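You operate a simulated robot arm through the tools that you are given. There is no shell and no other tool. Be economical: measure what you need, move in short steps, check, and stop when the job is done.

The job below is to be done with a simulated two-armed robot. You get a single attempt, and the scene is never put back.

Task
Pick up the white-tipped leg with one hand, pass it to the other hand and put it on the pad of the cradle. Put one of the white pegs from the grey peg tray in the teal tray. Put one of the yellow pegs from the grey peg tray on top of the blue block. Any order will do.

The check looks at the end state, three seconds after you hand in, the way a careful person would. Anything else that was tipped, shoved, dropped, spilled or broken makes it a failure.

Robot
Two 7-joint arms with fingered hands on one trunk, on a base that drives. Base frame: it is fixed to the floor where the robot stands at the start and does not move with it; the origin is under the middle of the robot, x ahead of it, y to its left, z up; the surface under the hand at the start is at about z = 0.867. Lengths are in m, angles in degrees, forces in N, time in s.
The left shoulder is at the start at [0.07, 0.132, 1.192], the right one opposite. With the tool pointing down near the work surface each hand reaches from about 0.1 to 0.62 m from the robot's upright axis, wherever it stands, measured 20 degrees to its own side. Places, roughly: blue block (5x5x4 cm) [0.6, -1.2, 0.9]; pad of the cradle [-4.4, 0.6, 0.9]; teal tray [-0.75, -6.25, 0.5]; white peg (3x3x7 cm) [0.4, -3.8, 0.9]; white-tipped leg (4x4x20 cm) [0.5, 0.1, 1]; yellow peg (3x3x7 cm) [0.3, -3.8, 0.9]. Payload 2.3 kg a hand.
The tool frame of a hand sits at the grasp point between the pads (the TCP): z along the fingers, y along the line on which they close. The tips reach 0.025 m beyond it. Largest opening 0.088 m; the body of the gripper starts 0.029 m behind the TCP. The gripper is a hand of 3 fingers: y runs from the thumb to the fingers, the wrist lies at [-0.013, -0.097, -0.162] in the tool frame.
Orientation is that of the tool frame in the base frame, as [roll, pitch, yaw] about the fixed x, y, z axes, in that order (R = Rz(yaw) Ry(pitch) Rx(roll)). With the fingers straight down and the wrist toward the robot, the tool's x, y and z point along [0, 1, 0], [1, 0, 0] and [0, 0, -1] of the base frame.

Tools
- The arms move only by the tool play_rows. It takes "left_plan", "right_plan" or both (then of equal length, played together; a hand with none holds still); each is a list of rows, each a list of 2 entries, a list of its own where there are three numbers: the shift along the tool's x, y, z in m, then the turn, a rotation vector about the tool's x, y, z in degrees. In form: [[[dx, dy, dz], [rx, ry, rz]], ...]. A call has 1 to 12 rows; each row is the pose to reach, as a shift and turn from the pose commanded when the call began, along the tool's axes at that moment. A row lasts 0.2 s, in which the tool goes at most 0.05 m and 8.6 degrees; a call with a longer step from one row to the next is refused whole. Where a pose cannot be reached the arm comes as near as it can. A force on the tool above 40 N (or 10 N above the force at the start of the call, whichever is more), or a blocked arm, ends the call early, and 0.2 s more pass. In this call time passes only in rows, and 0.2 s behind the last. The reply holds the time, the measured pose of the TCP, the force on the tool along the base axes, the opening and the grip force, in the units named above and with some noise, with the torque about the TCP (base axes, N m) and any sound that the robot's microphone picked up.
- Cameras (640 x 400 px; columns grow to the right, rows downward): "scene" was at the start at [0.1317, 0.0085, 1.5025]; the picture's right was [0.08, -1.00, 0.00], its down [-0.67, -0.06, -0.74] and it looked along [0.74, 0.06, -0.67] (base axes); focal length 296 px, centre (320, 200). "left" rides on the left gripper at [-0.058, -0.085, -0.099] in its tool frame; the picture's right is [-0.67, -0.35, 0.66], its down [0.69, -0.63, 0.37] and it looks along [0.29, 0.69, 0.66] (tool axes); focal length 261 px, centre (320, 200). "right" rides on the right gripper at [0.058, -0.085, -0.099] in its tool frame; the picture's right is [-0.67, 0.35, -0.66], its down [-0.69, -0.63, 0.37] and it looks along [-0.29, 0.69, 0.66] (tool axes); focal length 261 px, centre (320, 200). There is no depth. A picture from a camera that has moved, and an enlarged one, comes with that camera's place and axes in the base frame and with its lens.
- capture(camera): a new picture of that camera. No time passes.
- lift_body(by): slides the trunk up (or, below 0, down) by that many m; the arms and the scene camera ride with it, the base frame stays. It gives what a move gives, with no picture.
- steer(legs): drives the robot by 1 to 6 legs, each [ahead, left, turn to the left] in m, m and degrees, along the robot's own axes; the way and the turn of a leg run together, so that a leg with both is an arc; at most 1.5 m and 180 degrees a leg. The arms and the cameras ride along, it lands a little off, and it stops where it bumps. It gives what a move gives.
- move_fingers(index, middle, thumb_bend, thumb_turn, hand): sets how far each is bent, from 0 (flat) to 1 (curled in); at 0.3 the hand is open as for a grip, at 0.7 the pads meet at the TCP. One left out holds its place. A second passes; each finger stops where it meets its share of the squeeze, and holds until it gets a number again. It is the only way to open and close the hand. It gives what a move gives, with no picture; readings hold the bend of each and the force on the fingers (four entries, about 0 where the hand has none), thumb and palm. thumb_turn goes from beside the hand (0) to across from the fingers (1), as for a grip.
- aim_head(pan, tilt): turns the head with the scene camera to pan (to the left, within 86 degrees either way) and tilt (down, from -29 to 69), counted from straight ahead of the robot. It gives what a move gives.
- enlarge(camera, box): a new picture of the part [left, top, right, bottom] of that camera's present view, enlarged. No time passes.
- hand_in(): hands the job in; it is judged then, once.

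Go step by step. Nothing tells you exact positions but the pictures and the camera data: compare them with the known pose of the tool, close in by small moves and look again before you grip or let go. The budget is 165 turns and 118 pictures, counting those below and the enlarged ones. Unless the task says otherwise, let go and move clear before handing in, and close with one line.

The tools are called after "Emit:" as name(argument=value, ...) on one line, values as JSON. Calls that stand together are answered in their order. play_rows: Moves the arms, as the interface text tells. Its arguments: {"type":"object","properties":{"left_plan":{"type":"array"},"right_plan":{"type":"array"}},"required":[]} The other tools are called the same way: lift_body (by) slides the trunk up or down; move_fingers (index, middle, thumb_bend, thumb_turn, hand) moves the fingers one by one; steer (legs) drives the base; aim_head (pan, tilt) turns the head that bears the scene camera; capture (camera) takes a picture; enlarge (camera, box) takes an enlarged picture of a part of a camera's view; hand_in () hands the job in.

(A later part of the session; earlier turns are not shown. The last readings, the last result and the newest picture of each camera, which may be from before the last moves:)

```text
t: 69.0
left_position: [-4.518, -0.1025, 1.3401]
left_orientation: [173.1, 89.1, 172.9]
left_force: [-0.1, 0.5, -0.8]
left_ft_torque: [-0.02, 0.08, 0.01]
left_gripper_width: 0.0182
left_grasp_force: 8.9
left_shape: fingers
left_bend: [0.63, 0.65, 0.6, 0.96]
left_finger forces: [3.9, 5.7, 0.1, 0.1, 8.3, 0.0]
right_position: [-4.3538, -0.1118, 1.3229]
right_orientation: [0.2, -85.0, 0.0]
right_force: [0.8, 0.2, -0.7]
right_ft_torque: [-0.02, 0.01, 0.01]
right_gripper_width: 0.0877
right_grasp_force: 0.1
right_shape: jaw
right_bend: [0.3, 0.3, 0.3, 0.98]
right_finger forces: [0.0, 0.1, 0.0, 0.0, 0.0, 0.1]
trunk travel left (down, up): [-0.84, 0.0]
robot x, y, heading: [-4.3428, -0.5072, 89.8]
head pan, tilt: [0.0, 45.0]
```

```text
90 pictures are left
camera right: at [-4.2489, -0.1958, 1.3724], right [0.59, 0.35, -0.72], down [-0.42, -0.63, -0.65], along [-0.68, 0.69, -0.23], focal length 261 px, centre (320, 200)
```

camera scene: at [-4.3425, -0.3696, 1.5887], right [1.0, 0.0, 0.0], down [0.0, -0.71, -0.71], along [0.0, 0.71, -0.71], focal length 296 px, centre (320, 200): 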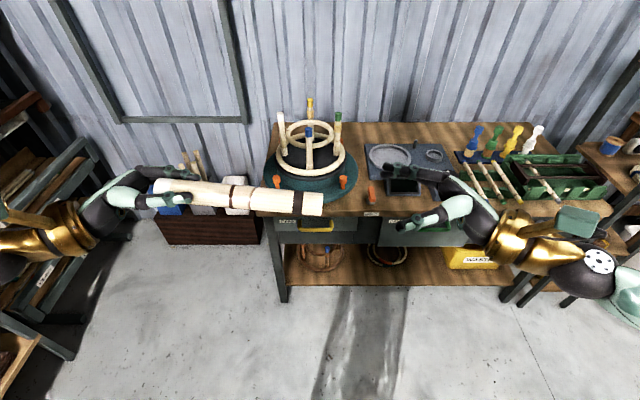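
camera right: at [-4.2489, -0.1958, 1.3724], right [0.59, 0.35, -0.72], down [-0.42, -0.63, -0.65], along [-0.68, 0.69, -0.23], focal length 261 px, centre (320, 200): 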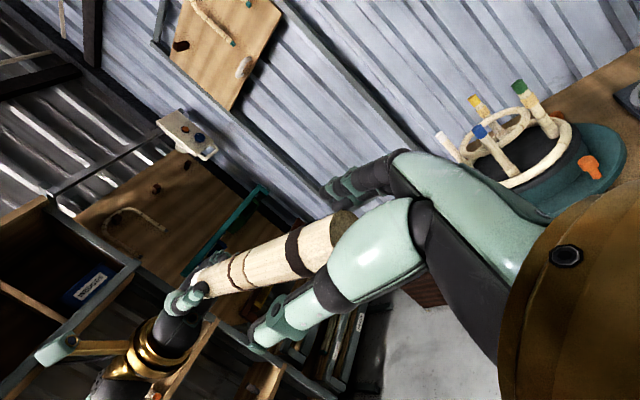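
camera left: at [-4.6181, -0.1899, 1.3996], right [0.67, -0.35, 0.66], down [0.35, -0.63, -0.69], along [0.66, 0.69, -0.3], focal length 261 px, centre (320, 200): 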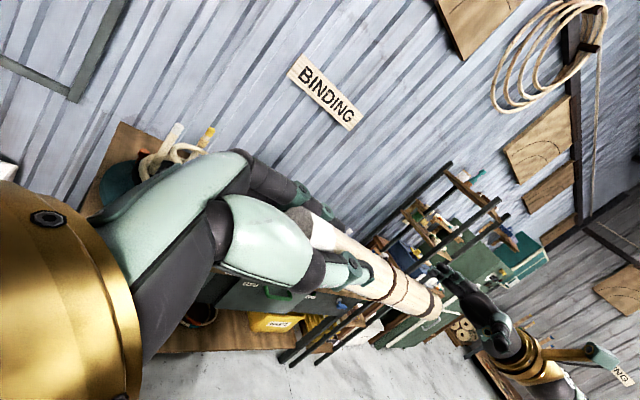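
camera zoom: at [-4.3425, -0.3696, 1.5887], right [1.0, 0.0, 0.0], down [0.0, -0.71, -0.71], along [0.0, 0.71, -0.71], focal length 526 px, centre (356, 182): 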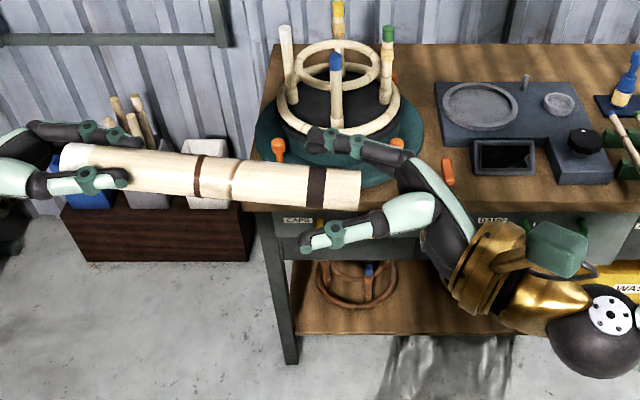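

The leg end sits centred between the right fingers. I'll close the right hand.

Emit:
move_fingers(hand="right", index=0.7, middle=0.7, thumb_bend=0.7)

Emit:
enlarge(camera="scene", box=[120, 120, 480, 300])

```text
t: 70.0
left_position: [-4.5185, -0.1042, 1.3397]
left_orientation: [178.8, 89.1, 178.7]
left_force: [1.1, -1.1, -0.9]
left_ft_torque: [-0.02, 0.01, -0.05]
left_gripper_width: 0.0181
left_grasp_force: 9.2
left_shape: fingers
left_bend: [0.63, 0.65, 0.6, 0.96]
left_finger forces: [3.5, 5.3, 0.1, 0.0, 8.8, 0.1]
right_position: [-4.3544, -0.1093, 1.3227]
right_orientation: [0.2, -85.0, -0.1]
right_force: [-0.6, 0.2, 0.8]
right_ft_torque: [0.0, -0.04, -0.08]
right_gripper_width: 0.0207
right_grasp_force: 9.5
right_shape: fingers
right_bend: [0.61, 0.63, 0.59, 0.97]
right_finger forces: [4.8, 5.7, 0.0, 0.1, 8.8, 0.0]
trunk travel left (down, up): [-0.84, 0.0]
robot x, y, heading: [-4.3376, -0.5047, 90.1]
head pan, tilt: [0.0, 45.0]
```

```text
1.78 times, centred on (300, 210) of scene
camera zoom: at [-4.3428, -0.3695, 1.5887], right [1.0, 0.0, 0.0], down [0.0, -0.71, -0.71], along [0.0, 0.71, -0.71], focal length 526 px, centre (356, 182)
```

zoom: 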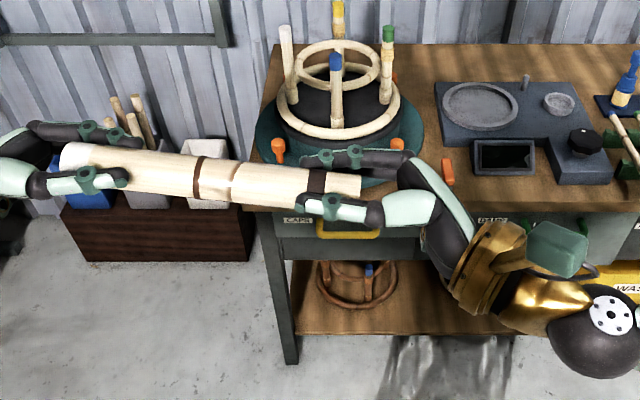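

Both hands hold the leg firmly. I'll open the left hand and withdraw it to the left.

Emit:
move_fingers(hand="left", index=0.3, middle=0.3, thumb_bend=0.3)

Emit:
play_rows(left_plan=[[[0, 0, -0.02], [0, 0, 0]], [[0, 0, -0.04], [0, 0, 0]], [[0, 0, -0.07], [0, 0, 0]], [[0, 0, -0.1], [0, 0, 0]]])

Emit:
capture(camera="scene")

```text
t: 71.0
left_position: [-4.5173, -0.1035, 1.3405]
left_orientation: [-177.9, 89.0, -177.9]
left_force: [-0.3, 0.1, 0.1]
left_ft_torque: [-0.01, -0.01, -0.01]
left_gripper_width: 0.0843
left_grasp_force: 0.1
left_shape: fingers
left_bend: [0.3, 0.3, 0.3, 0.97]
left_finger forces: [0.0, 0.0, 0.0, 0.1, 0.1, 0.1]
right_position: [-4.3546, -0.1112, 1.3235]
right_orientation: [0.9, -85.0, -0.8]
right_force: [1.1, 0.4, -0.2]
right_ft_torque: [-0.01, -0.05, -0.03]
right_gripper_width: 0.0202
right_grasp_force: 9.1
right_shape: fingers
right_bend: [0.62, 0.64, 0.59, 0.96]
right_finger forces: [4.2, 5.8, 0.0, 0.0, 9.3, 0.0]
trunk travel left (down, up): [-0.84, 0.0]
robot x, y, heading: [-4.3442, -0.5022, 90.2]
head pan, tilt: [0.0, 45.0]
```

```text
t: 72.0
left_position: [-4.5882, -0.0954, 1.3408]
left_orientation: [-141.3, 89.5, -141.7]
left_force: [0.5, 0.6, 0.2]
left_ft_torque: [0.01, -0.02, 0.01]
left_gripper_width: 0.0843
left_grasp_force: 0.2
left_shape: fingers
left_bend: [0.3, 0.3, 0.3, 0.97]
left_finger forces: [0.1, 0.0, 0.0, 0.0, 0.0, 0.0]
left hand out of reach, approached as far as the arm can: row 1, 2, 3, 4
right_position: [-4.3552, -0.1103, 1.3238]
right_orientation: [-0.4, -85.0, 0.5]
right_force: [-0.1, -1.0, 0.1]
right_ft_torque: [0.01, -0.07, 0.02]
right_gripper_width: 0.0204
right_grasp_force: 9.6
right_shape: fingers
right_bend: [0.62, 0.64, 0.59, 0.96]
right_finger forces: [4.0, 5.7, 0.1, 0.1, 9.2, 0.0]
trunk travel left (down, up): [-0.84, 0.0]
robot x, y, heading: [-4.3401, -0.4964, 90.1]
head pan, tilt: [0.0, 45.0]
```

```text
88 pictures are left
camera scene: at [-4.3433, -0.3693, 1.5887], right [1.0, 0.0, 0.0], down [0.0, -0.71, -0.71], along [0.0, 0.71, -0.71], focal length 296 px, centre (320, 200)
```

scene: 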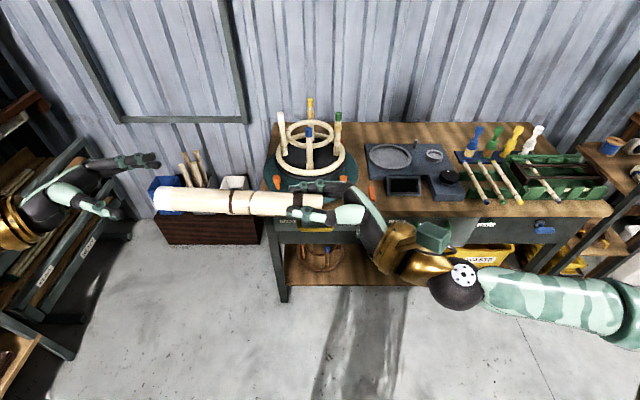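

The right hand has the leg alone. I'll move it to the right and rotate it to point down so the leg hangs vertically.

Emit:
play_rows(right_plan=[[[0, 0, -0.03], [0, 0, 0]], [[0, 0, -0.06], [0, -8, 0]], [[0, 0, -0.09], [0, -16, 0]], [[0, 0, -0.1], [0, -24, 0]], [[0, 0, -0.1], [0, -32, 0]], [[0, 0, -0.1], [0, -40, 0]], [[0, 0, -0.1], [0, -48, 0]], [[0, 0, -0.1], [0, -56, 0]], [[0, 0, -0.1], [0, -64, 0]], [[0, 0, -0.1], [0, -72, 0]], [[0, 0, -0.1], [0, -80, 0]], [[0, 0, -0.1], [0, -88, 0]]])

Emit:
capture(camera="scene")

Emit:
capture(camera="right")

```text
t: 74.6
left_position: [-4.5891, -0.0959, 1.341]
left_orientation: [-137.6, 89.7, -137.9]
left_force: [0.0, -0.2, 0.4]
left_ft_torque: [0.0, 0.0, 0.0]
left_gripper_width: 0.0843
left_grasp_force: 0.2
left_shape: fingers
left_bend: [0.3, 0.3, 0.3, 0.97]
left_finger forces: [0.0, 0.0, 0.0, 0.0, 0.0, 0.1]
right_position: [-4.2549, -0.11, 1.3136]
right_orientation: [180.0, -6.8, 179.9]
right_force: [0.0, 1.4, -0.1]
right_ft_torque: [-0.04, 0.01, -0.03]
right_gripper_width: 0.0196
right_grasp_force: 9.3
right_shape: fingers
right_bend: [0.63, 0.64, 0.6, 0.96]
right_finger forces: [4.5, 5.4, 0.0, 0.0, 8.6, 0.1]
trunk travel left (down, up): [-0.84, 0.0]
robot x, y, heading: [-4.3439, -0.4986, 89.8]
head pan, tilt: [0.0, 45.0]
```

```text
87 pictures are left
camera scene: at [-4.3444, -0.3696, 1.5887], right [1.0, 0.0, 0.0], down [0.0, -0.71, -0.71], along [0.0, 0.71, -0.71], focal length 296 px, centre (320, 200)
```

scene: 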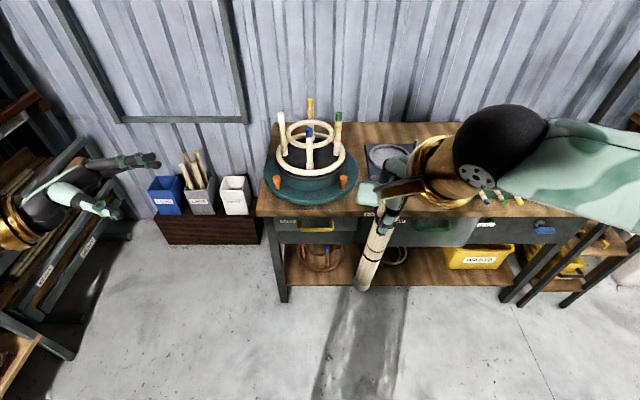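

```text
86 pictures are left
camera right: at [-4.3002, -0.1953, 1.4195], right [0.74, 0.35, 0.57], down [0.64, -0.63, -0.44], along [0.2, 0.69, -0.69], focal length 261 px, centre (320, 200)
```

right: 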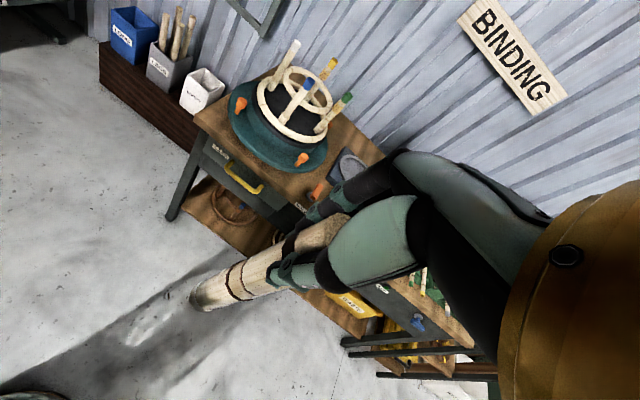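

The leg hangs nearly vertical. I'll finish the rotation on the right while turning the left hand back down to tuck it.

Emit:
play_rows(right_plan=[[[0, 0, 0], [0, -7, 0]], [[0, 0, 0], [0, -7, 0]], [[0, 0, 0], [0, -7, 0]], [[0, 0, 0], [0, -7, 0]], [[0, 0, 0], [0, -7, 0]], [[0, 0, 0], [0, -7, 0]], [[0, 0, 0], [0, -7, 0]], [[0, 0, 0], [0, -7, 0]], [[0, 0, 0], [0, -7, 0]], [[0, 0, 0], [0, -7, 0]], [[0, 0, 0], [0, -7, 0]], [[0, 0, 0], [0, -7, 0]]], left_plan=[[[0, 0, 0.02], [0, 8, 0]], [[0, -0.01, 0.04], [0, 16, 0]], [[0, -0.02, 0.04], [0, 24, 0]], [[0, -0.03, 0.04], [0, 32, 0]], [[0, -0.04, 0.04], [0, 40, 0]], [[0, -0.05, 0.04], [0, 48, 0]], [[0, -0.06, 0.04], [0, 56, 0]], [[0, -0.07, 0.04], [0, 64, 0]], [[0, -0.08, 0.04], [0, 72, 0]], [[0, -0.08, 0.04], [0, 80, 0]], [[0, -0.08, 0.04], [0, 88, 0]], [[0, -0.08, 0.04], [0, 90, 0]]])

Emit:
capture(camera="scene")

Emit:
capture(camera="left")

Emit:
capture(camera="right")

```text
t: 77.2
left_position: [-4.5481, -0.1774, 1.3426]
left_orientation: [-180.0, 0.0, -180.0]
left_force: [0.7, 1.0, -0.2]
left_ft_torque: [-0.03, 0.01, 0.01]
left_gripper_width: 0.0847
left_grasp_force: 0.0
left_shape: fingers
left_bend: [0.3, 0.3, 0.3, 0.97]
left_finger forces: [0.0, 0.0, 0.0, 0.0, 0.0, 0.0]
right_position: [-4.2538, -0.1098, 1.3135]
right_orientation: [-180.0, 0.0, -179.9]
right_force: [0.8, -0.1, 1.1]
right_ft_torque: [-0.03, 0.02, 0.01]
right_gripper_width: 0.0195
right_grasp_force: 8.6
right_shape: fingers
right_bend: [0.63, 0.64, 0.6, 0.96]
right_finger forces: [4.5, 5.6, 0.0, 0.0, 8.6, 0.0]
trunk travel left (down, up): [-0.84, 0.0]
robot x, y, heading: [-4.3396, -0.5019, 90.1]
head pan, tilt: [0.0, 45.0]
```

```text
85 pictures are left
camera scene: at [-4.3425, -0.3698, 1.5887], right [1.0, 0.0, 0.0], down [0.0, -0.71, -0.71], along [0.0, 0.71, -0.71], focal length 296 px, centre (320, 200)
```

scene: 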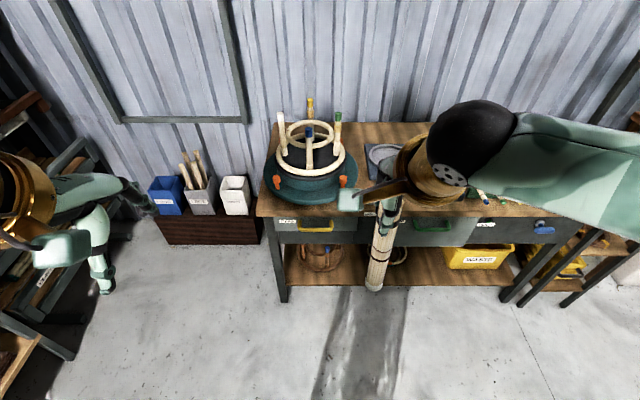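

```text
84 pictures are left
camera left: at [-4.491, -0.263, 1.4416], right [0.67, -0.35, -0.66], down [-0.69, -0.63, -0.36], along [-0.29, 0.69, -0.66], focal length 261 px, centre (320, 200)
```

left: 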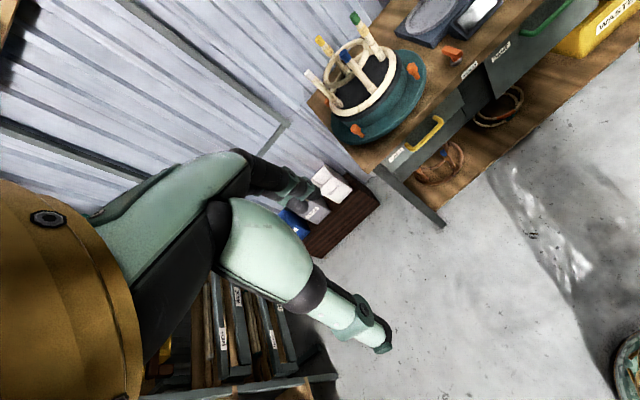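

```text
83 pictures are left
camera right: at [-4.3106, -0.1956, 1.4134], right [0.67, 0.35, 0.66], down [0.69, -0.63, -0.37], along [0.28, 0.69, -0.66], focal length 261 px, centre (320, 200)
```

right: 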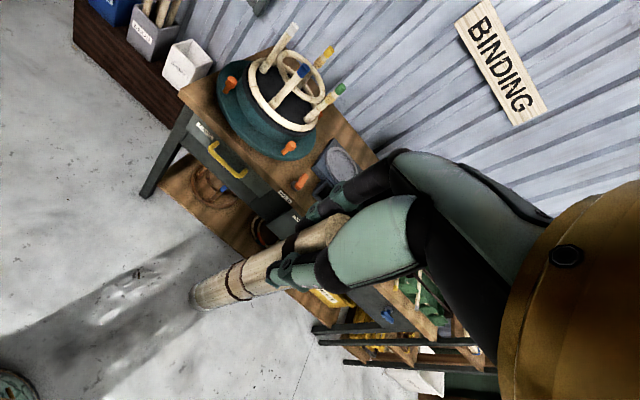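

The leg tilts about 3.5° toward the robot. I'll correct that, raise it, and drive in with the pad slightly to my right.

Emit:
play_rows(right_plan=[[[0, -0.02, -0.02], [-3.5, 0, 0]], [[0, -0.03, -0.04], [-3.5, 0, 0]], [[0, -0.03, -0.05], [-3.5, 0, 0]], [[0, -0.03, -0.05], [-3.5, 0, 0]]])

Emit:
steer(legs=[[0.46, 0.08, 0]])

Emit:
capture(camera="scene")

Emit:
capture(camera="right")

```text
t: 78.2
left_position: [-4.5476, -0.177, 1.3425]
left_orientation: [-180.0, 0.0, -179.9]
left_force: [-0.4, 0.2, 0.4]
left_ft_torque: [-0.01, 0.0, -0.04]
left_gripper_width: 0.0847
left_grasp_force: 0.0
left_shape: fingers
left_bend: [0.3, 0.3, 0.3, 0.97]
left_finger forces: [0.0, 0.0, 0.0, 0.0, 0.0, 0.1]
right_position: [-4.2552, -0.1408, 1.3632]
right_orientation: [176.5, 0.0, -180.0]
right_force: [0.2, 0.7, 0.3]
right_ft_torque: [-0.02, 0.05, 0.02]
right_gripper_width: 0.0191
right_grasp_force: 8.9
right_shape: fingers
right_bend: [0.63, 0.64, 0.6, 0.96]
right_finger forces: [4.5, 5.6, 0.0, 0.0, 8.6, 0.0]
trunk travel left (down, up): [-0.84, 0.0]
robot x, y, heading: [-4.3428, -0.5019, 90.2]
head pan, tilt: [0.0, 45.0]
```

```text
t: 81.0
left_position: [-4.6287, 0.2866, 1.3426]
left_orientation: [179.9, 0.0, -179.7]
left_force: [0.1, -0.1, 0.3]
left_ft_torque: [0.0, 0.01, -0.03]
left_gripper_width: 0.0846
left_grasp_force: 0.0
left_shape: fingers
left_bend: [0.3, 0.3, 0.3, 0.97]
left_finger forces: [0.0, 0.0, 0.0, 0.0, 0.0, 0.0]
right_position: [-4.3367, 0.3236, 1.3638]
right_orientation: [176.5, 0.0, -179.6]
right_force: [0.2, -0.6, -0.5]
right_ft_torque: [0.03, -0.03, 0.02]
right_gripper_width: 0.019
right_grasp_force: 9.3
right_shape: fingers
right_bend: [0.63, 0.64, 0.6, 0.96]
right_finger forces: [4.5, 5.5, 0.1, 0.1, 8.6, 0.1]
trunk travel left (down, up): [-0.84, 0.0]
robot x, y, heading: [-4.4198, -0.0371, 90.3]
head pan, tilt: [0.0, 45.0]
```

```text
82 pictures are left
camera scene: at [-4.4235, 0.0938, 1.589], right [1.0, 0.0, 0.0], down [0.0, -0.71, -0.71], along [0.0, 0.71, -0.71], focal length 296 px, centre (320, 200)
```

scene: 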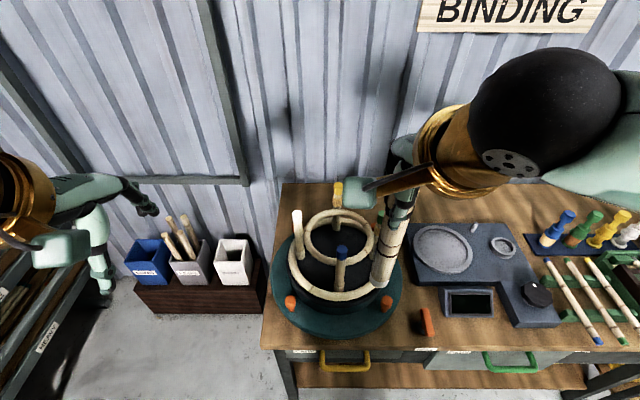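

```text
81 pictures are left
camera right: at [-4.3925, 0.232, 1.4579], right [0.67, 0.31, 0.68], down [0.69, -0.6, -0.4], along [0.28, 0.74, -0.62], focal length 261 px, centre (320, 200)
```

right: 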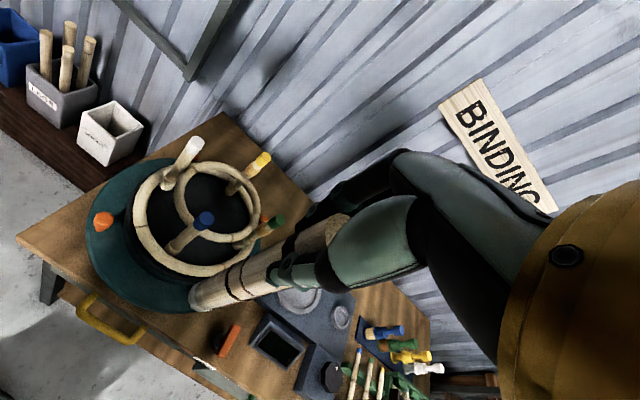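

Triangulating, the frame's leg tips ring a centre at about (-4.382, 0.511) at z 1.124. The upper ring is near z 1.06 and the pad near 0.91. My tilt correction turned out to be unneeded, so I'll undo it before moving over the pad.

Emit:
play_rows(right_plan=[[[0, 0, 0], [1.8, 1, 0]], [[0, 0, 0], [3.5, 2, 0]], [[0, 0, 0], [3.5, 2, 0]]])

Emit:
capture(camera="right")

Emit:
enlarge(camera="scene", box=[250, 160, 450, 360])

```text
t: 81.8
left_position: [-4.6295, 0.2901, 1.3417]
left_orientation: [-180.0, 0.0, -179.6]
left_force: [-0.1, 0.4, 0.3]
left_ft_torque: [-0.01, 0.01, 0.0]
left_gripper_width: 0.0845
left_grasp_force: 0.0
left_shape: fingers
left_bend: [0.3, 0.3, 0.3, 0.97]
left_finger forces: [0.0, 0.0, 0.0, 0.0, 0.0, 0.0]
right_position: [-4.3369, 0.3264, 1.3624]
right_orientation: [-180.0, -2.0, -179.6]
right_force: [-0.1, -0.5, -0.8]
right_ft_torque: [0.0, 0.01, 0.01]
right_gripper_width: 0.0192
right_grasp_force: 9.6
right_shape: fingers
right_bend: [0.63, 0.64, 0.6, 0.96]
right_finger forces: [4.3, 5.5, 0.0, 0.0, 8.7, 0.1]
trunk travel left (down, up): [-0.84, 0.0]
robot x, y, heading: [-4.4219, -0.0388, 90.4]
head pan, tilt: [0.0, 45.0]
```

```text
80 pictures are left
camera right: at [-4.3897, 0.2407, 1.4643], right [0.69, 0.35, 0.63], down [0.68, -0.63, -0.39], along [0.26, 0.7, -0.67], focal length 261 px, centre (320, 200)
```

right: 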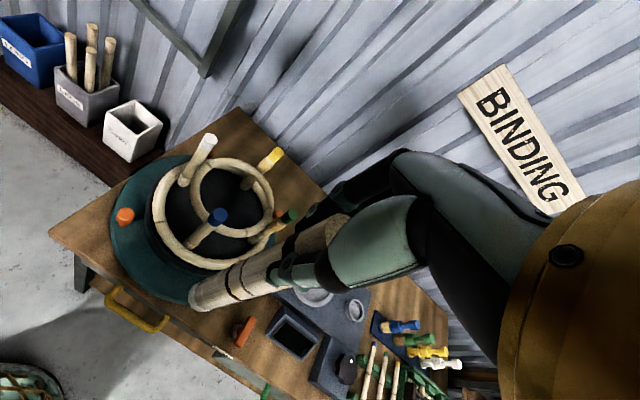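

```text
2.00 times, centred on (350, 260) of scene
camera zoom: at [-4.4241, 0.0967, 1.5887], right [1.0, 0.0, 0.0], down [0.0, -0.71, -0.71], along [0.0, 0.71, -0.71], focal length 592 px, centre (260, 80)
```

zoom: 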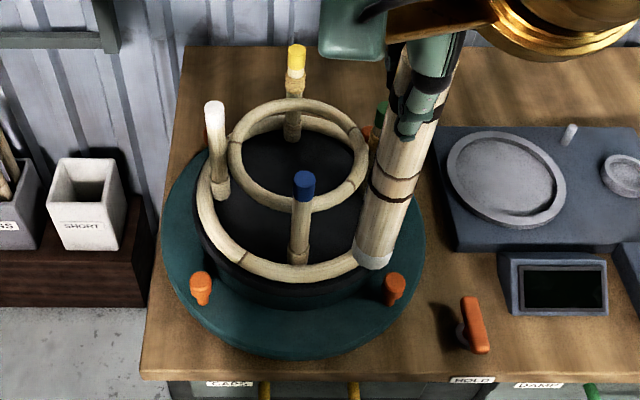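

The leg looks vertical now. I'll move it over the centre of the frame at this height.

Emit:
play_rows(right_plan=[[[0.01, 0.04, 0], [0, 0, 0]], [[0.02, 0.08, 0], [0, 0, 0]], [[0.03, 0.12, 0], [0, 0, 0]], [[0.04, 0.155, 0], [0, 0, 0]], [[0.045, 0.185, 0], [0, 0, 0]], [[0.045, 0.185, 0], [0, 0, 0]]])

Emit:
capture(camera="right")

Emit:
enlarge(camera="scene", box=[250, 120, 450, 320])

```text
t: 83.2
left_position: [-4.6303, 0.2871, 1.342]
left_orientation: [179.9, 0.1, -179.8]
left_force: [-0.1, -0.4, 0.2]
left_ft_torque: [-0.01, -0.01, 0.0]
left_gripper_width: 0.0842
left_grasp_force: 0.0
left_shape: fingers
left_bend: [0.3, 0.3, 0.3, 0.97]
left_finger forces: [0.0, 0.0, 0.0, 0.0, 0.0, 0.0]
right_position: [-4.379, 0.4803, 1.3595]
right_orientation: [-180.0, -2.0, -179.6]
right_force: [0.1, -0.3, -0.5]
right_ft_torque: [0.03, 0.01, 0.01]
right_gripper_width: 0.0189
right_grasp_force: 8.7
right_shape: fingers
right_bend: [0.63, 0.64, 0.6, 0.96]
right_finger forces: [4.5, 5.5, 0.1, 0.0, 8.5, 0.0]
right hand out of reach, approached as far as the arm can: row 5, 6
trunk travel left (down, up): [-0.84, 0.0]
robot x, y, heading: [-4.4221, -0.0365, 90.2]
head pan, tilt: [0.0, 45.0]
```

```text
78 pictures are left
camera right: at [-4.4315, 0.3954, 1.4604], right [0.69, 0.35, 0.63], down [0.68, -0.62, -0.39], along [0.26, 0.7, -0.67], focal length 261 px, centre (320, 200)
```

right: 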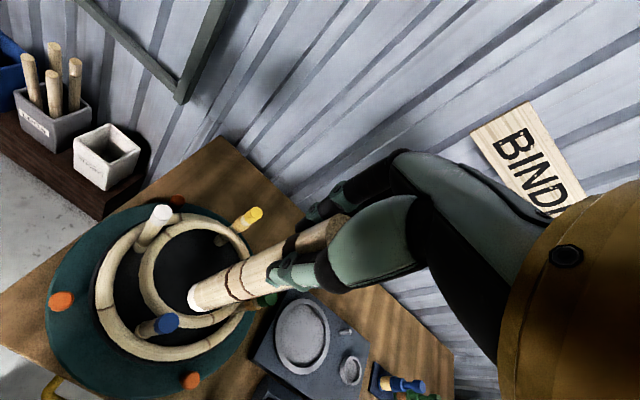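

```text
2.00 times, centred on (350, 220) of scene
camera zoom: at [-4.4232, 0.095, 1.5889], right [1.0, 0.0, 0.0], down [0.0, -0.71, -0.71], along [0.0, 0.71, -0.71], focal length 592 px, centre (260, 160)
```

zoom: 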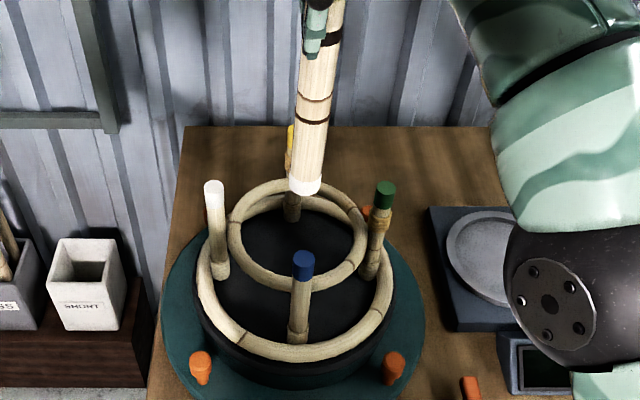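

The arm reached its limit a few centimetres short in y. Lowering extends the reach, so I'll go down slightly, which still leaves the bottom above the ring, and see where it lands.

Emit:
play_rows(right_plan=[[[0, 0.0, 0.02], [0, 0, 0]], [[0, 0.0, 0.04], [0, 0, 0]], [[0, 0.0, 0.05], [0, 0, 0]], [[0, 0.0, 0.05], [0, 0, 0]]])

```text
t: 84.2
left_position: [-4.6308, 0.2891, 1.3422]
left_orientation: [-180.0, 0.0, -179.7]
left_force: [0.1, -0.1, 0.4]
left_ft_torque: [-0.01, 0.04, 0.0]
left_gripper_width: 0.0844
left_grasp_force: 0.0
left_shape: fingers
left_bend: [0.3, 0.3, 0.3, 0.97]
left_finger forces: [0.0, 0.1, 0.0, 0.0, 0.1, 0.0]
right_position: [-4.381, 0.4831, 1.3078]
right_orientation: [-179.9, -1.9, -179.7]
right_force: [0.5, 0.0, 0.5]
right_ft_torque: [0.01, 0.0, -0.02]
right_gripper_width: 0.0192
right_grasp_force: 9.3
right_shape: fingers
right_bend: [0.63, 0.64, 0.6, 0.96]
right_finger forces: [4.4, 5.5, 0.0, 0.1, 8.3, 0.0]
trunk travel left (down, up): [-0.84, 0.0]
robot x, y, heading: [-4.4243, -0.0369, 90.2]
head pan, tilt: [0.0, 45.0]
```

Emit:
play_rows(right_plan=[[[0, 0.015, 0], [0, 0, 0]], [[0.001, 0.033, 0], [0, 0, 0]], [[0.001, 0.033, 0], [0, 0, 0]]])

Emit:
capture(camera="right")

Emit:
enlarge(camera="scene", box=[250, 120, 450, 320])

```text
t: 85.0
left_position: [-4.63, 0.2871, 1.3421]
left_orientation: [-180.0, 0.1, -179.7]
left_force: [0.6, -0.5, 0.8]
left_ft_torque: [0.0, -0.02, 0.0]
left_gripper_width: 0.0845
left_grasp_force: 0.1
left_shape: fingers
left_bend: [0.3, 0.3, 0.3, 0.97]
left_finger forces: [0.1, 0.0, 0.1, 0.0, 0.0, 0.1]
right_position: [-4.38, 0.5104, 1.3075]
right_orientation: [180.0, -2.0, -179.5]
right_force: [0.1, 0.1, -0.4]
right_ft_torque: [0.0, -0.01, -0.03]
right_gripper_width: 0.0185
right_grasp_force: 9.1
right_shape: fingers
right_bend: [0.63, 0.64, 0.6, 0.96]
right_finger forces: [4.4, 5.4, 0.1, 0.1, 8.1, 0.0]
right hand out of reach, approached as far as the arm can: row 2, 3
trunk travel left (down, up): [-0.84, 0.0]
robot x, y, heading: [-4.42, -0.0374, 90.5]
head pan, tilt: [0.0, 45.0]
```

```text
76 pictures are left
camera right: at [-4.4342, 0.4245, 1.409], right [0.69, 0.35, 0.63], down [0.68, -0.62, -0.39], along [0.26, 0.7, -0.67], focal length 261 px, centre (320, 200)
```

right: 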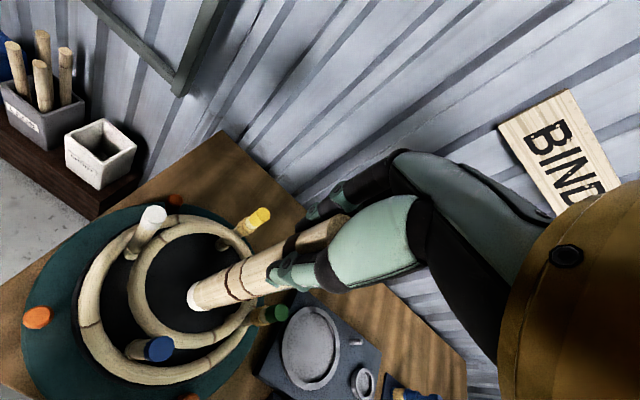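

```text
2.00 times, centred on (350, 220) of scene
camera zoom: at [-4.424, 0.096, 1.5888], right [1.0, 0.0, 0.0], down [0.0, -0.71, -0.71], along [0.0, 0.71, -0.71], focal length 592 px, centre (260, 160)
```

zoom: 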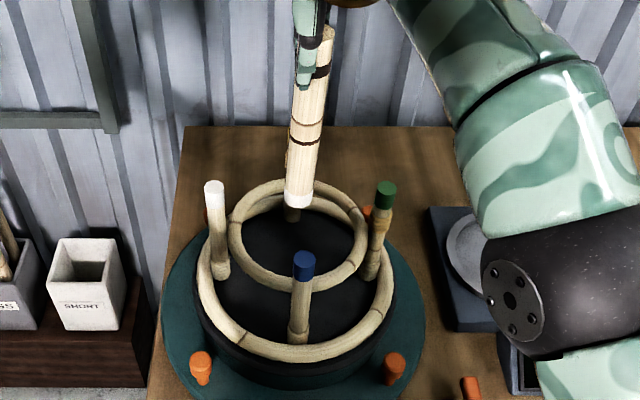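

The leg's bottom is centred over the upper ring. I'll lower it through by 0.12 m and check.

Emit:
play_rows(right_plan=[[[0, 0.003, 0.02], [0, 0, 0]], [[0, 0.005, 0.04], [0, 0, 0]], [[0, 0.005, 0.06], [0, 0, 0]], [[0, 0.005, 0.08], [0, 0, 0]], [[0, 0.005, 0.1], [0, 0, 0]], [[0, 0.005, 0.12], [0, 0, 0]], [[0, 0.005, 0.12], [0, 0, 0]]])

Emit:
capture(camera="right")

Emit:
enlarge(camera="scene", box=[250, 120, 450, 320])

```text
t: 86.6
left_position: [-4.6303, 0.288, 1.3416]
left_orientation: [-180.0, 0.0, -179.8]
left_force: [-0.3, -0.5, -0.3]
left_ft_torque: [0.01, -0.01, -0.02]
left_gripper_width: 0.0846
left_grasp_force: 0.0
left_shape: fingers
left_bend: [0.3, 0.3, 0.3, 0.97]
left_finger forces: [0.1, 0.1, 0.0, 0.0, 0.0, 0.0]
right_position: [-4.3859, 0.5155, 1.188]
right_orientation: [-179.9, -2.0, -179.6]
right_force: [-0.8, -0.2, 1.1]
right_ft_torque: [0.02, 0.0, 0.01]
right_gripper_width: 0.0188
right_grasp_force: 9.1
right_shape: fingers
right_bend: [0.63, 0.64, 0.6, 0.96]
right_finger forces: [4.3, 5.6, 0.0, 0.1, 8.2, 0.0]
trunk travel left (down, up): [-0.84, 0.0]
robot x, y, heading: [-4.4193, -0.037, 90.4]
head pan, tilt: [0.0, 45.0]
```

```text
74 pictures are left
camera right: at [-4.439, 0.4299, 1.2887], right [0.69, 0.35, 0.63], down [0.68, -0.62, -0.39], along [0.26, 0.7, -0.67], focal length 261 px, centre (320, 200)
```

right: 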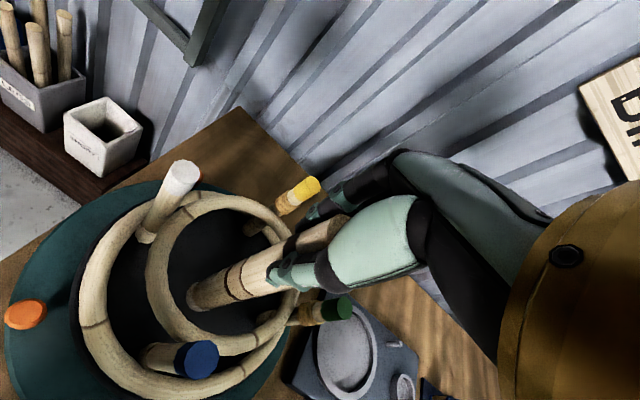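

```text
2.00 times, centred on (350, 220) of scene
camera zoom: at [-4.4242, 0.0969, 1.5887], right [1.0, 0.0, 0.0], down [0.0, -0.71, -0.71], along [0.0, 0.71, -0.71], focal length 592 px, centre (260, 160)
```

zoom: 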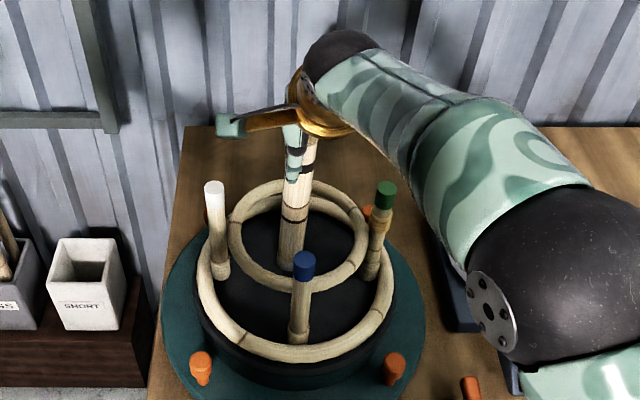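

The leg is cleanly through the ring. I'll continue down slowly toward the pad.

Emit:
play_rows(right_plan=[[[-0.003, 0, 0.02], [0, 0, 0]], [[-0.003, 0, 0.04], [0, 0, 0]], [[-0.003, 0, 0.06], [0, 0, 0]], [[-0.003, 0, 0.06], [0, 0, 0]]])

Emit:
capture(camera="right")

Emit:
enlarge(camera="scene", box=[260, 140, 400, 280])

```text
t: 87.6
left_position: [-4.6304, 0.2886, 1.3414]
left_orientation: [-180.0, -0.1, -179.8]
left_force: [-1.0, 0.0, -0.4]
left_ft_torque: [0.0, -0.01, 0.01]
left_gripper_width: 0.0842
left_grasp_force: 0.0
left_shape: fingers
left_bend: [0.3, 0.3, 0.3, 0.97]
left_finger forces: [0.0, 0.0, 0.0, 0.1, 0.0, 0.0]
right_position: [-4.386, 0.5163, 1.1287]
right_orientation: [180.0, -2.0, -179.6]
right_force: [-0.8, -0.5, 0.2]
right_ft_torque: [-0.01, 0.01, 0.01]
right_gripper_width: 0.0186
right_grasp_force: 8.6
right_shape: fingers
right_bend: [0.63, 0.64, 0.6, 0.96]
right_finger forces: [4.3, 5.5, 0.1, 0.0, 8.2, 0.1]
trunk travel left (down, up): [-0.84, 0.0]
robot x, y, heading: [-4.4214, -0.0387, 90.3]
head pan, tilt: [0.0, 45.0]
```

```text
72 pictures are left
camera right: at [-4.4384, 0.43, 1.2299], right [0.69, 0.35, 0.63], down [0.68, -0.63, -0.39], along [0.26, 0.7, -0.67], focal length 261 px, centre (320, 200)
```

right: 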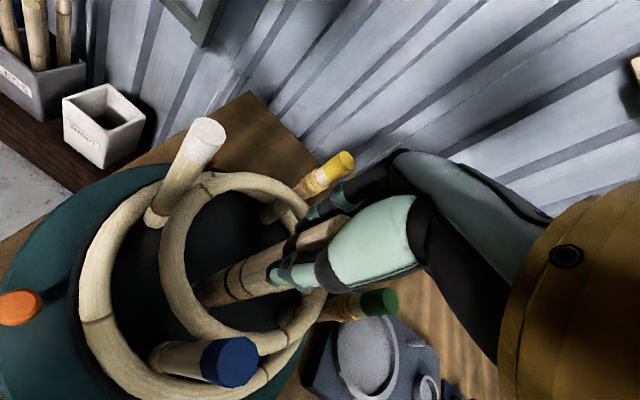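

```text
2.86 times, centred on (330, 210) of scene
camera zoom: at [-4.4241, 0.0969, 1.5887], right [1.0, 0.0, 0.0], down [0.0, -0.71, -0.71], along [0.0, 0.71, -0.71], focal length 846 px, centre (291, 171)
```

zoom: 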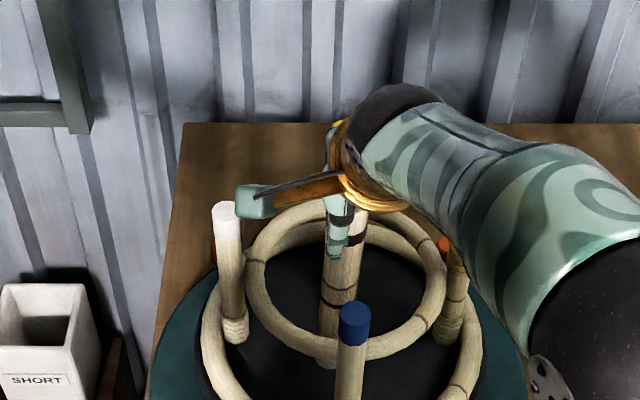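

The bottom is near the pad and the force is still zero. I'll lower in small steps.

Emit:
play_rows(right_plan=[[[0, 0, 0.005], [0, 0, 0]], [[0, 0, 0.01], [0, 0, 0]], [[0, 0, 0.014], [0, 0, 0]], [[0, 0, 0.014], [0, 0, 0]]])

Emit:
capture(camera="right")

```text
t: 88.6
left_position: [-4.6298, 0.2876, 1.342]
left_orientation: [180.0, 0.0, -179.7]
left_force: [0.0, -0.2, -0.1]
left_ft_torque: [-0.02, -0.03, 0.05]
left_gripper_width: 0.0847
left_grasp_force: 0.0
left_shape: fingers
left_bend: [0.3, 0.3, 0.3, 0.97]
left_finger forces: [0.0, 0.0, 0.1, 0.0, 0.0, 0.0]
right_position: [-4.3863, 0.5151, 1.1135]
right_orientation: [179.9, -1.9, -179.6]
right_force: [0.4, 0.4, 0.1]
right_ft_torque: [0.0, 0.02, -0.01]
right_gripper_width: 0.0185
right_grasp_force: 8.3
right_shape: fingers
right_bend: [0.63, 0.64, 0.6, 0.96]
right_finger forces: [4.2, 5.5, 0.1, 0.0, 8.1, 0.0]
trunk travel left (down, up): [-0.84, 0.0]
robot x, y, heading: [-4.4229, -0.0356, 90.4]
head pan, tilt: [0.0, 45.0]
```

```text
70 pictures are left
camera right: at [-4.4388, 0.43, 1.2153], right [0.69, 0.35, 0.63], down [0.68, -0.62, -0.39], along [0.26, 0.7, -0.67], focal length 261 px, centre (320, 200)
```

right: 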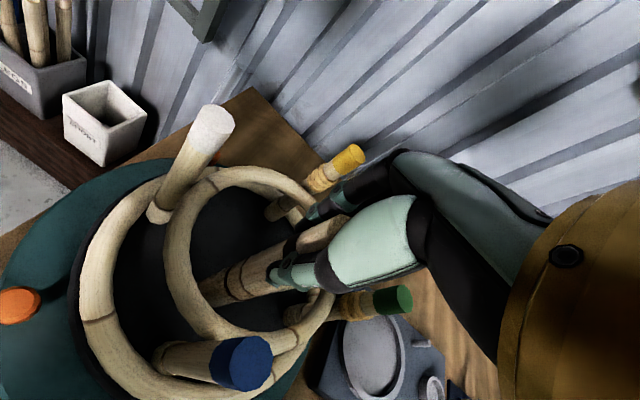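

Emit:
play_rows(right_plan=[[[0, 0, 0.004], [0, 0, 0]], [[0, 0, 0.007], [0, 0, 0]]])

Emit:
enlarge(camera="right", box=[140, 160, 360, 360])

```text
t: 89.2
left_position: [-4.6313, 0.2888, 1.3424]
left_orientation: [-179.9, 0.0, -179.8]
left_force: [0.4, -0.5, 0.3]
left_ft_torque: [-0.02, 0.01, 0.01]
left_gripper_width: 0.0846
left_grasp_force: 0.0
left_shape: fingers
left_bend: [0.3, 0.3, 0.3, 0.97]
left_finger forces: [0.0, 0.0, 0.1, 0.1, 0.1, 0.0]
right_position: [-4.3864, 0.5161, 1.1054]
right_orientation: [179.9, -1.9, -179.6]
right_force: [0.5, 0.6, -0.9]
right_ft_torque: [0.0, 0.02, 0.0]
right_gripper_width: 0.0187
right_grasp_force: 8.6
right_shape: fingers
right_bend: [0.63, 0.64, 0.6, 0.96]
right_finger forces: [4.2, 5.7, 0.0, 0.1, 8.1, 0.0]
trunk travel left (down, up): [-0.84, 0.0]
robot x, y, heading: [-4.4188, -0.0372, 89.9]
head pan, tilt: [0.0, 45.0]
```

```text
2.00 times, centred on (250, 260) of right
camera zoom: at [-4.4387, 0.4305, 1.2077], right [0.69, 0.35, 0.63], down [0.68, -0.63, -0.39], along [0.26, 0.7, -0.67], focal length 521 px, centre (460, 80)
```

zoom: 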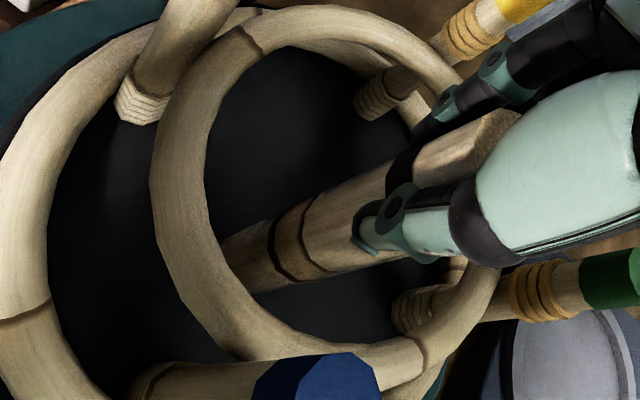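

Emit:
play_rows(right_plan=[[[0, 0, 0.003], [0, 0, 0]], [[0, 0, 0.006], [0, 0, 0]]])

Emit:
play_rows(right_plan=[[[0, 0, 0.003], [0, 0, 0]], [[0, 0, 0.005], [0, 0, 0]]])

```text
t: 89.8
left_position: [-4.6295, 0.289, 1.3413]
left_orientation: [180.0, 0.0, -179.6]
left_force: [-1.0, -1.2, 0.7]
left_ft_torque: [0.01, 0.0, 0.02]
left_gripper_width: 0.0843
left_grasp_force: 0.0
left_shape: fingers
left_bend: [0.3, 0.3, 0.3, 0.97]
left_finger forces: [0.0, 0.0, 0.0, 0.0, 0.0, 0.0]
right_position: [-4.3865, 0.5169, 1.1005]
right_orientation: [179.9, -2.0, -179.6]
right_force: [0.6, 0.0, 0.0]
right_ft_torque: [-0.02, 0.01, 0.01]
right_gripper_width: 0.0183
right_grasp_force: 9.2
right_shape: fingers
right_bend: [0.63, 0.64, 0.6, 0.96]
right_finger forces: [4.2, 5.6, 0.0, 0.0, 8.1, 0.0]
trunk travel left (down, up): [-0.84, 0.0]
robot x, y, heading: [-4.4218, -0.0319, 90.7]
head pan, tilt: [0.0, 45.0]
```

```text
t: 90.4
left_position: [-4.6296, 0.2892, 1.3428]
left_orientation: [179.9, 0.1, -179.6]
left_force: [-0.6, 0.4, -0.3]
left_ft_torque: [0.02, 0.0, -0.01]
left_gripper_width: 0.0846
left_grasp_force: 0.1
left_shape: fingers
left_bend: [0.3, 0.3, 0.3, 0.97]
left_finger forces: [0.0, 0.0, 0.0, 0.0, 0.1, 0.0]
right_position: [-4.3871, 0.516, 1.096]
right_orientation: [180.0, -1.9, -179.7]
right_force: [-0.6, 0.1, -0.7]
right_ft_torque: [0.0, 0.03, 0.02]
right_gripper_width: 0.0184
right_grasp_force: 9.4
right_shape: fingers
right_bend: [0.63, 0.64, 0.6, 0.96]
right_finger forces: [4.2, 5.5, 0.0, 0.0, 8.1, 0.0]
trunk travel left (down, up): [-0.84, 0.0]
robot x, y, heading: [-4.4205, -0.0362, 90.3]
head pan, tilt: [0.0, 45.0]
```

Emit:
enlarge(camera="scene", box=[290, 180, 390, 260])

Emit:
enlarge(camera="right", box=[140, 160, 360, 360])

```text
5.00 times, centred on (340, 220) of scene
camera zoom: at [-4.4242, 0.097, 1.5887], right [1.0, 0.0, 0.0], down [0.0, -0.71, -0.71], along [0.0, 0.71, -0.71], focal length 1480 px, centre (220, 100)
```

zoom: 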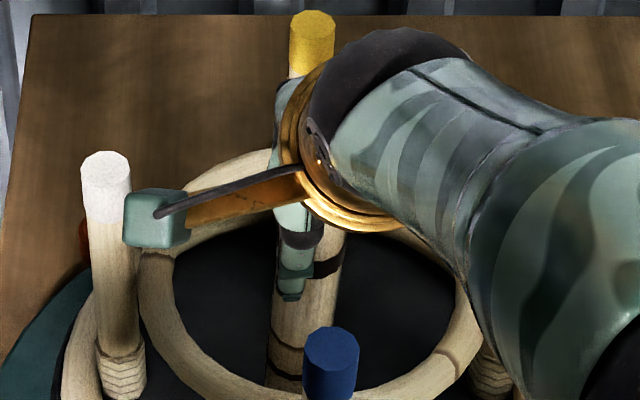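

```text
2.00 times, centred on (250, 260) of right
camera zoom: at [-4.4394, 0.4306, 1.1969], right [0.69, 0.35, 0.63], down [0.68, -0.62, -0.39], along [0.26, 0.7, -0.67], focal length 521 px, centre (460, 80)
```

zoom: 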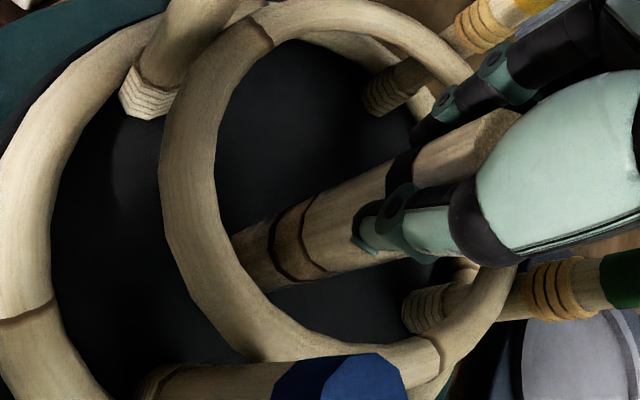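

Emit:
play_rows(right_plan=[[[0, 0, 0.003], [0, 0, 0]], [[0, 0, 0.005], [0, 0, 0]]])

Emit:
play_rows(right_plan=[[[0, 0, 0.003], [0, 0, 0]], [[0, 0, 0.004], [0, 0, 0]]])

```text
t: 91.0
left_position: [-4.6296, 0.2886, 1.3422]
left_orientation: [-179.9, 0.0, -179.6]
left_force: [0.3, -0.3, -0.3]
left_ft_torque: [0.01, -0.01, -0.02]
left_gripper_width: 0.0844
left_grasp_force: 0.1
left_shape: fingers
left_bend: [0.3, 0.3, 0.3, 0.97]
left_finger forces: [0.0, 0.0, 0.0, 0.1, 0.0, 0.0]
right_position: [-4.3867, 0.5159, 1.091]
right_orientation: [180.0, -2.1, -179.7]
right_force: [0.2, 0.6, -0.2]
right_ft_torque: [-0.04, 0.01, 0.01]
right_gripper_width: 0.0186
right_grasp_force: 8.9
right_shape: fingers
right_bend: [0.63, 0.64, 0.6, 0.96]
right_finger forces: [4.2, 5.5, 0.1, 0.0, 8.2, 0.0]
trunk travel left (down, up): [-0.84, 0.0]
robot x, y, heading: [-4.4234, -0.0358, 90.3]
head pan, tilt: [0.0, 45.0]
```

```text
t: 91.6
left_position: [-4.6305, 0.2852, 1.3431]
left_orientation: [179.9, 0.0, -179.7]
left_force: [-1.2, -0.1, -0.2]
left_ft_torque: [-0.01, 0.0, -0.01]
left_gripper_width: 0.0844
left_grasp_force: 0.1
left_shape: fingers
left_bend: [0.3, 0.3, 0.3, 0.97]
left_finger forces: [0.0, 0.0, 0.0, 0.0, 0.0, 0.1]
right_position: [-4.3879, 0.5138, 1.0881]
right_orientation: [179.7, -2.0, -179.6]
right_force: [-1.2, -0.3, 11.4]
right_ft_torque: [-0.01, 0.0, 0.01]
right_gripper_width: 0.0183
right_grasp_force: 10.8
right_shape: fingers
right_bend: [0.64, 0.64, 0.6, 0.96]
right_finger forces: [5.2, 6.2, 0.0, 0.0, 9.8, 0.0]
trunk travel left (down, up): [-0.84, 0.0]
robot x, y, heading: [-4.4227, -0.0362, 90.4]
head pan, tilt: [0.0, 45.0]
```

The leg touches down: 11 N straight up with no torque. I'll relieve the pressure by 1 mm and open the fingers only partly.

Emit:
play_rows(right_plan=[[[0, 0, -0.002], [0, 0, 0]], [[0, 0, -0.002], [0, 0, 0]]])

Emit:
move_fingers(hand="right", index=0.52, middle=0.54, thumb_bend=0.5)

Emit:
capture(camera="right")

```text
t: 92.2
left_position: [-4.6303, 0.2861, 1.3426]
left_orientation: [179.9, 0.0, -179.6]
left_force: [-0.2, 0.0, 0.4]
left_ft_torque: [0.0, 0.02, -0.01]
left_gripper_width: 0.0845
left_grasp_force: 0.0
left_shape: fingers
left_bend: [0.3, 0.3, 0.3, 0.97]
left_finger forces: [0.1, 0.0, 0.0, 0.1, 0.0, 0.0]
right_position: [-4.3862, 0.5137, 1.0898]
right_orientation: [179.9, -1.9, -179.6]
right_force: [-0.9, 0.6, 7.5]
right_ft_torque: [0.03, 0.03, 0.02]
right_gripper_width: 0.018
right_grasp_force: 10.0
right_shape: fingers
right_bend: [0.64, 0.64, 0.6, 0.96]
right_finger forces: [5.0, 6.2, 0.0, 0.1, 9.5, 0.0]
trunk travel left (down, up): [-0.84, 0.0]
robot x, y, heading: [-4.4205, -0.041, 90.3]
head pan, tilt: [0.0, 45.0]
```

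```text
t: 93.2
left_position: [-4.6292, 0.2895, 1.3417]
left_orientation: [179.9, 0.0, -179.7]
left_force: [0.7, 0.1, -0.1]
left_ft_torque: [0.02, -0.01, 0.01]
left_gripper_width: 0.0843
left_grasp_force: 0.0
left_shape: fingers
left_bend: [0.3, 0.3, 0.3, 0.97]
left_finger forces: [0.0, 0.0, 0.0, 0.0, 0.1, 0.1]
right_position: [-4.3856, 0.5165, 1.0885]
right_orientation: [-180.0, -2.0, -179.5]
right_force: [-0.8, -1.2, 0.5]
right_ft_torque: [0.01, -0.02, 0.01]
right_gripper_width: 0.039
right_grasp_force: 0.0
right_shape: fingers
right_bend: [0.52, 0.54, 0.5, 0.97]
right_finger forces: [0.0, 0.1, 0.0, 0.0, 0.1, 0.0]
trunk travel left (down, up): [-0.84, 0.0]
robot x, y, heading: [-4.4224, -0.037, 90.4]
head pan, tilt: [0.0, 45.0]
```

```text
66 pictures are left
camera right: at [-4.439, 0.4308, 1.1894], right [0.69, 0.35, 0.63], down [0.68, -0.63, -0.39], along [0.26, 0.7, -0.67], focal length 261 px, centre (320, 200)
```

right: 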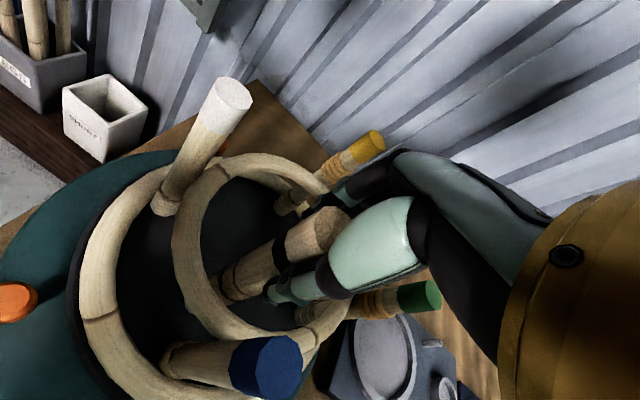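

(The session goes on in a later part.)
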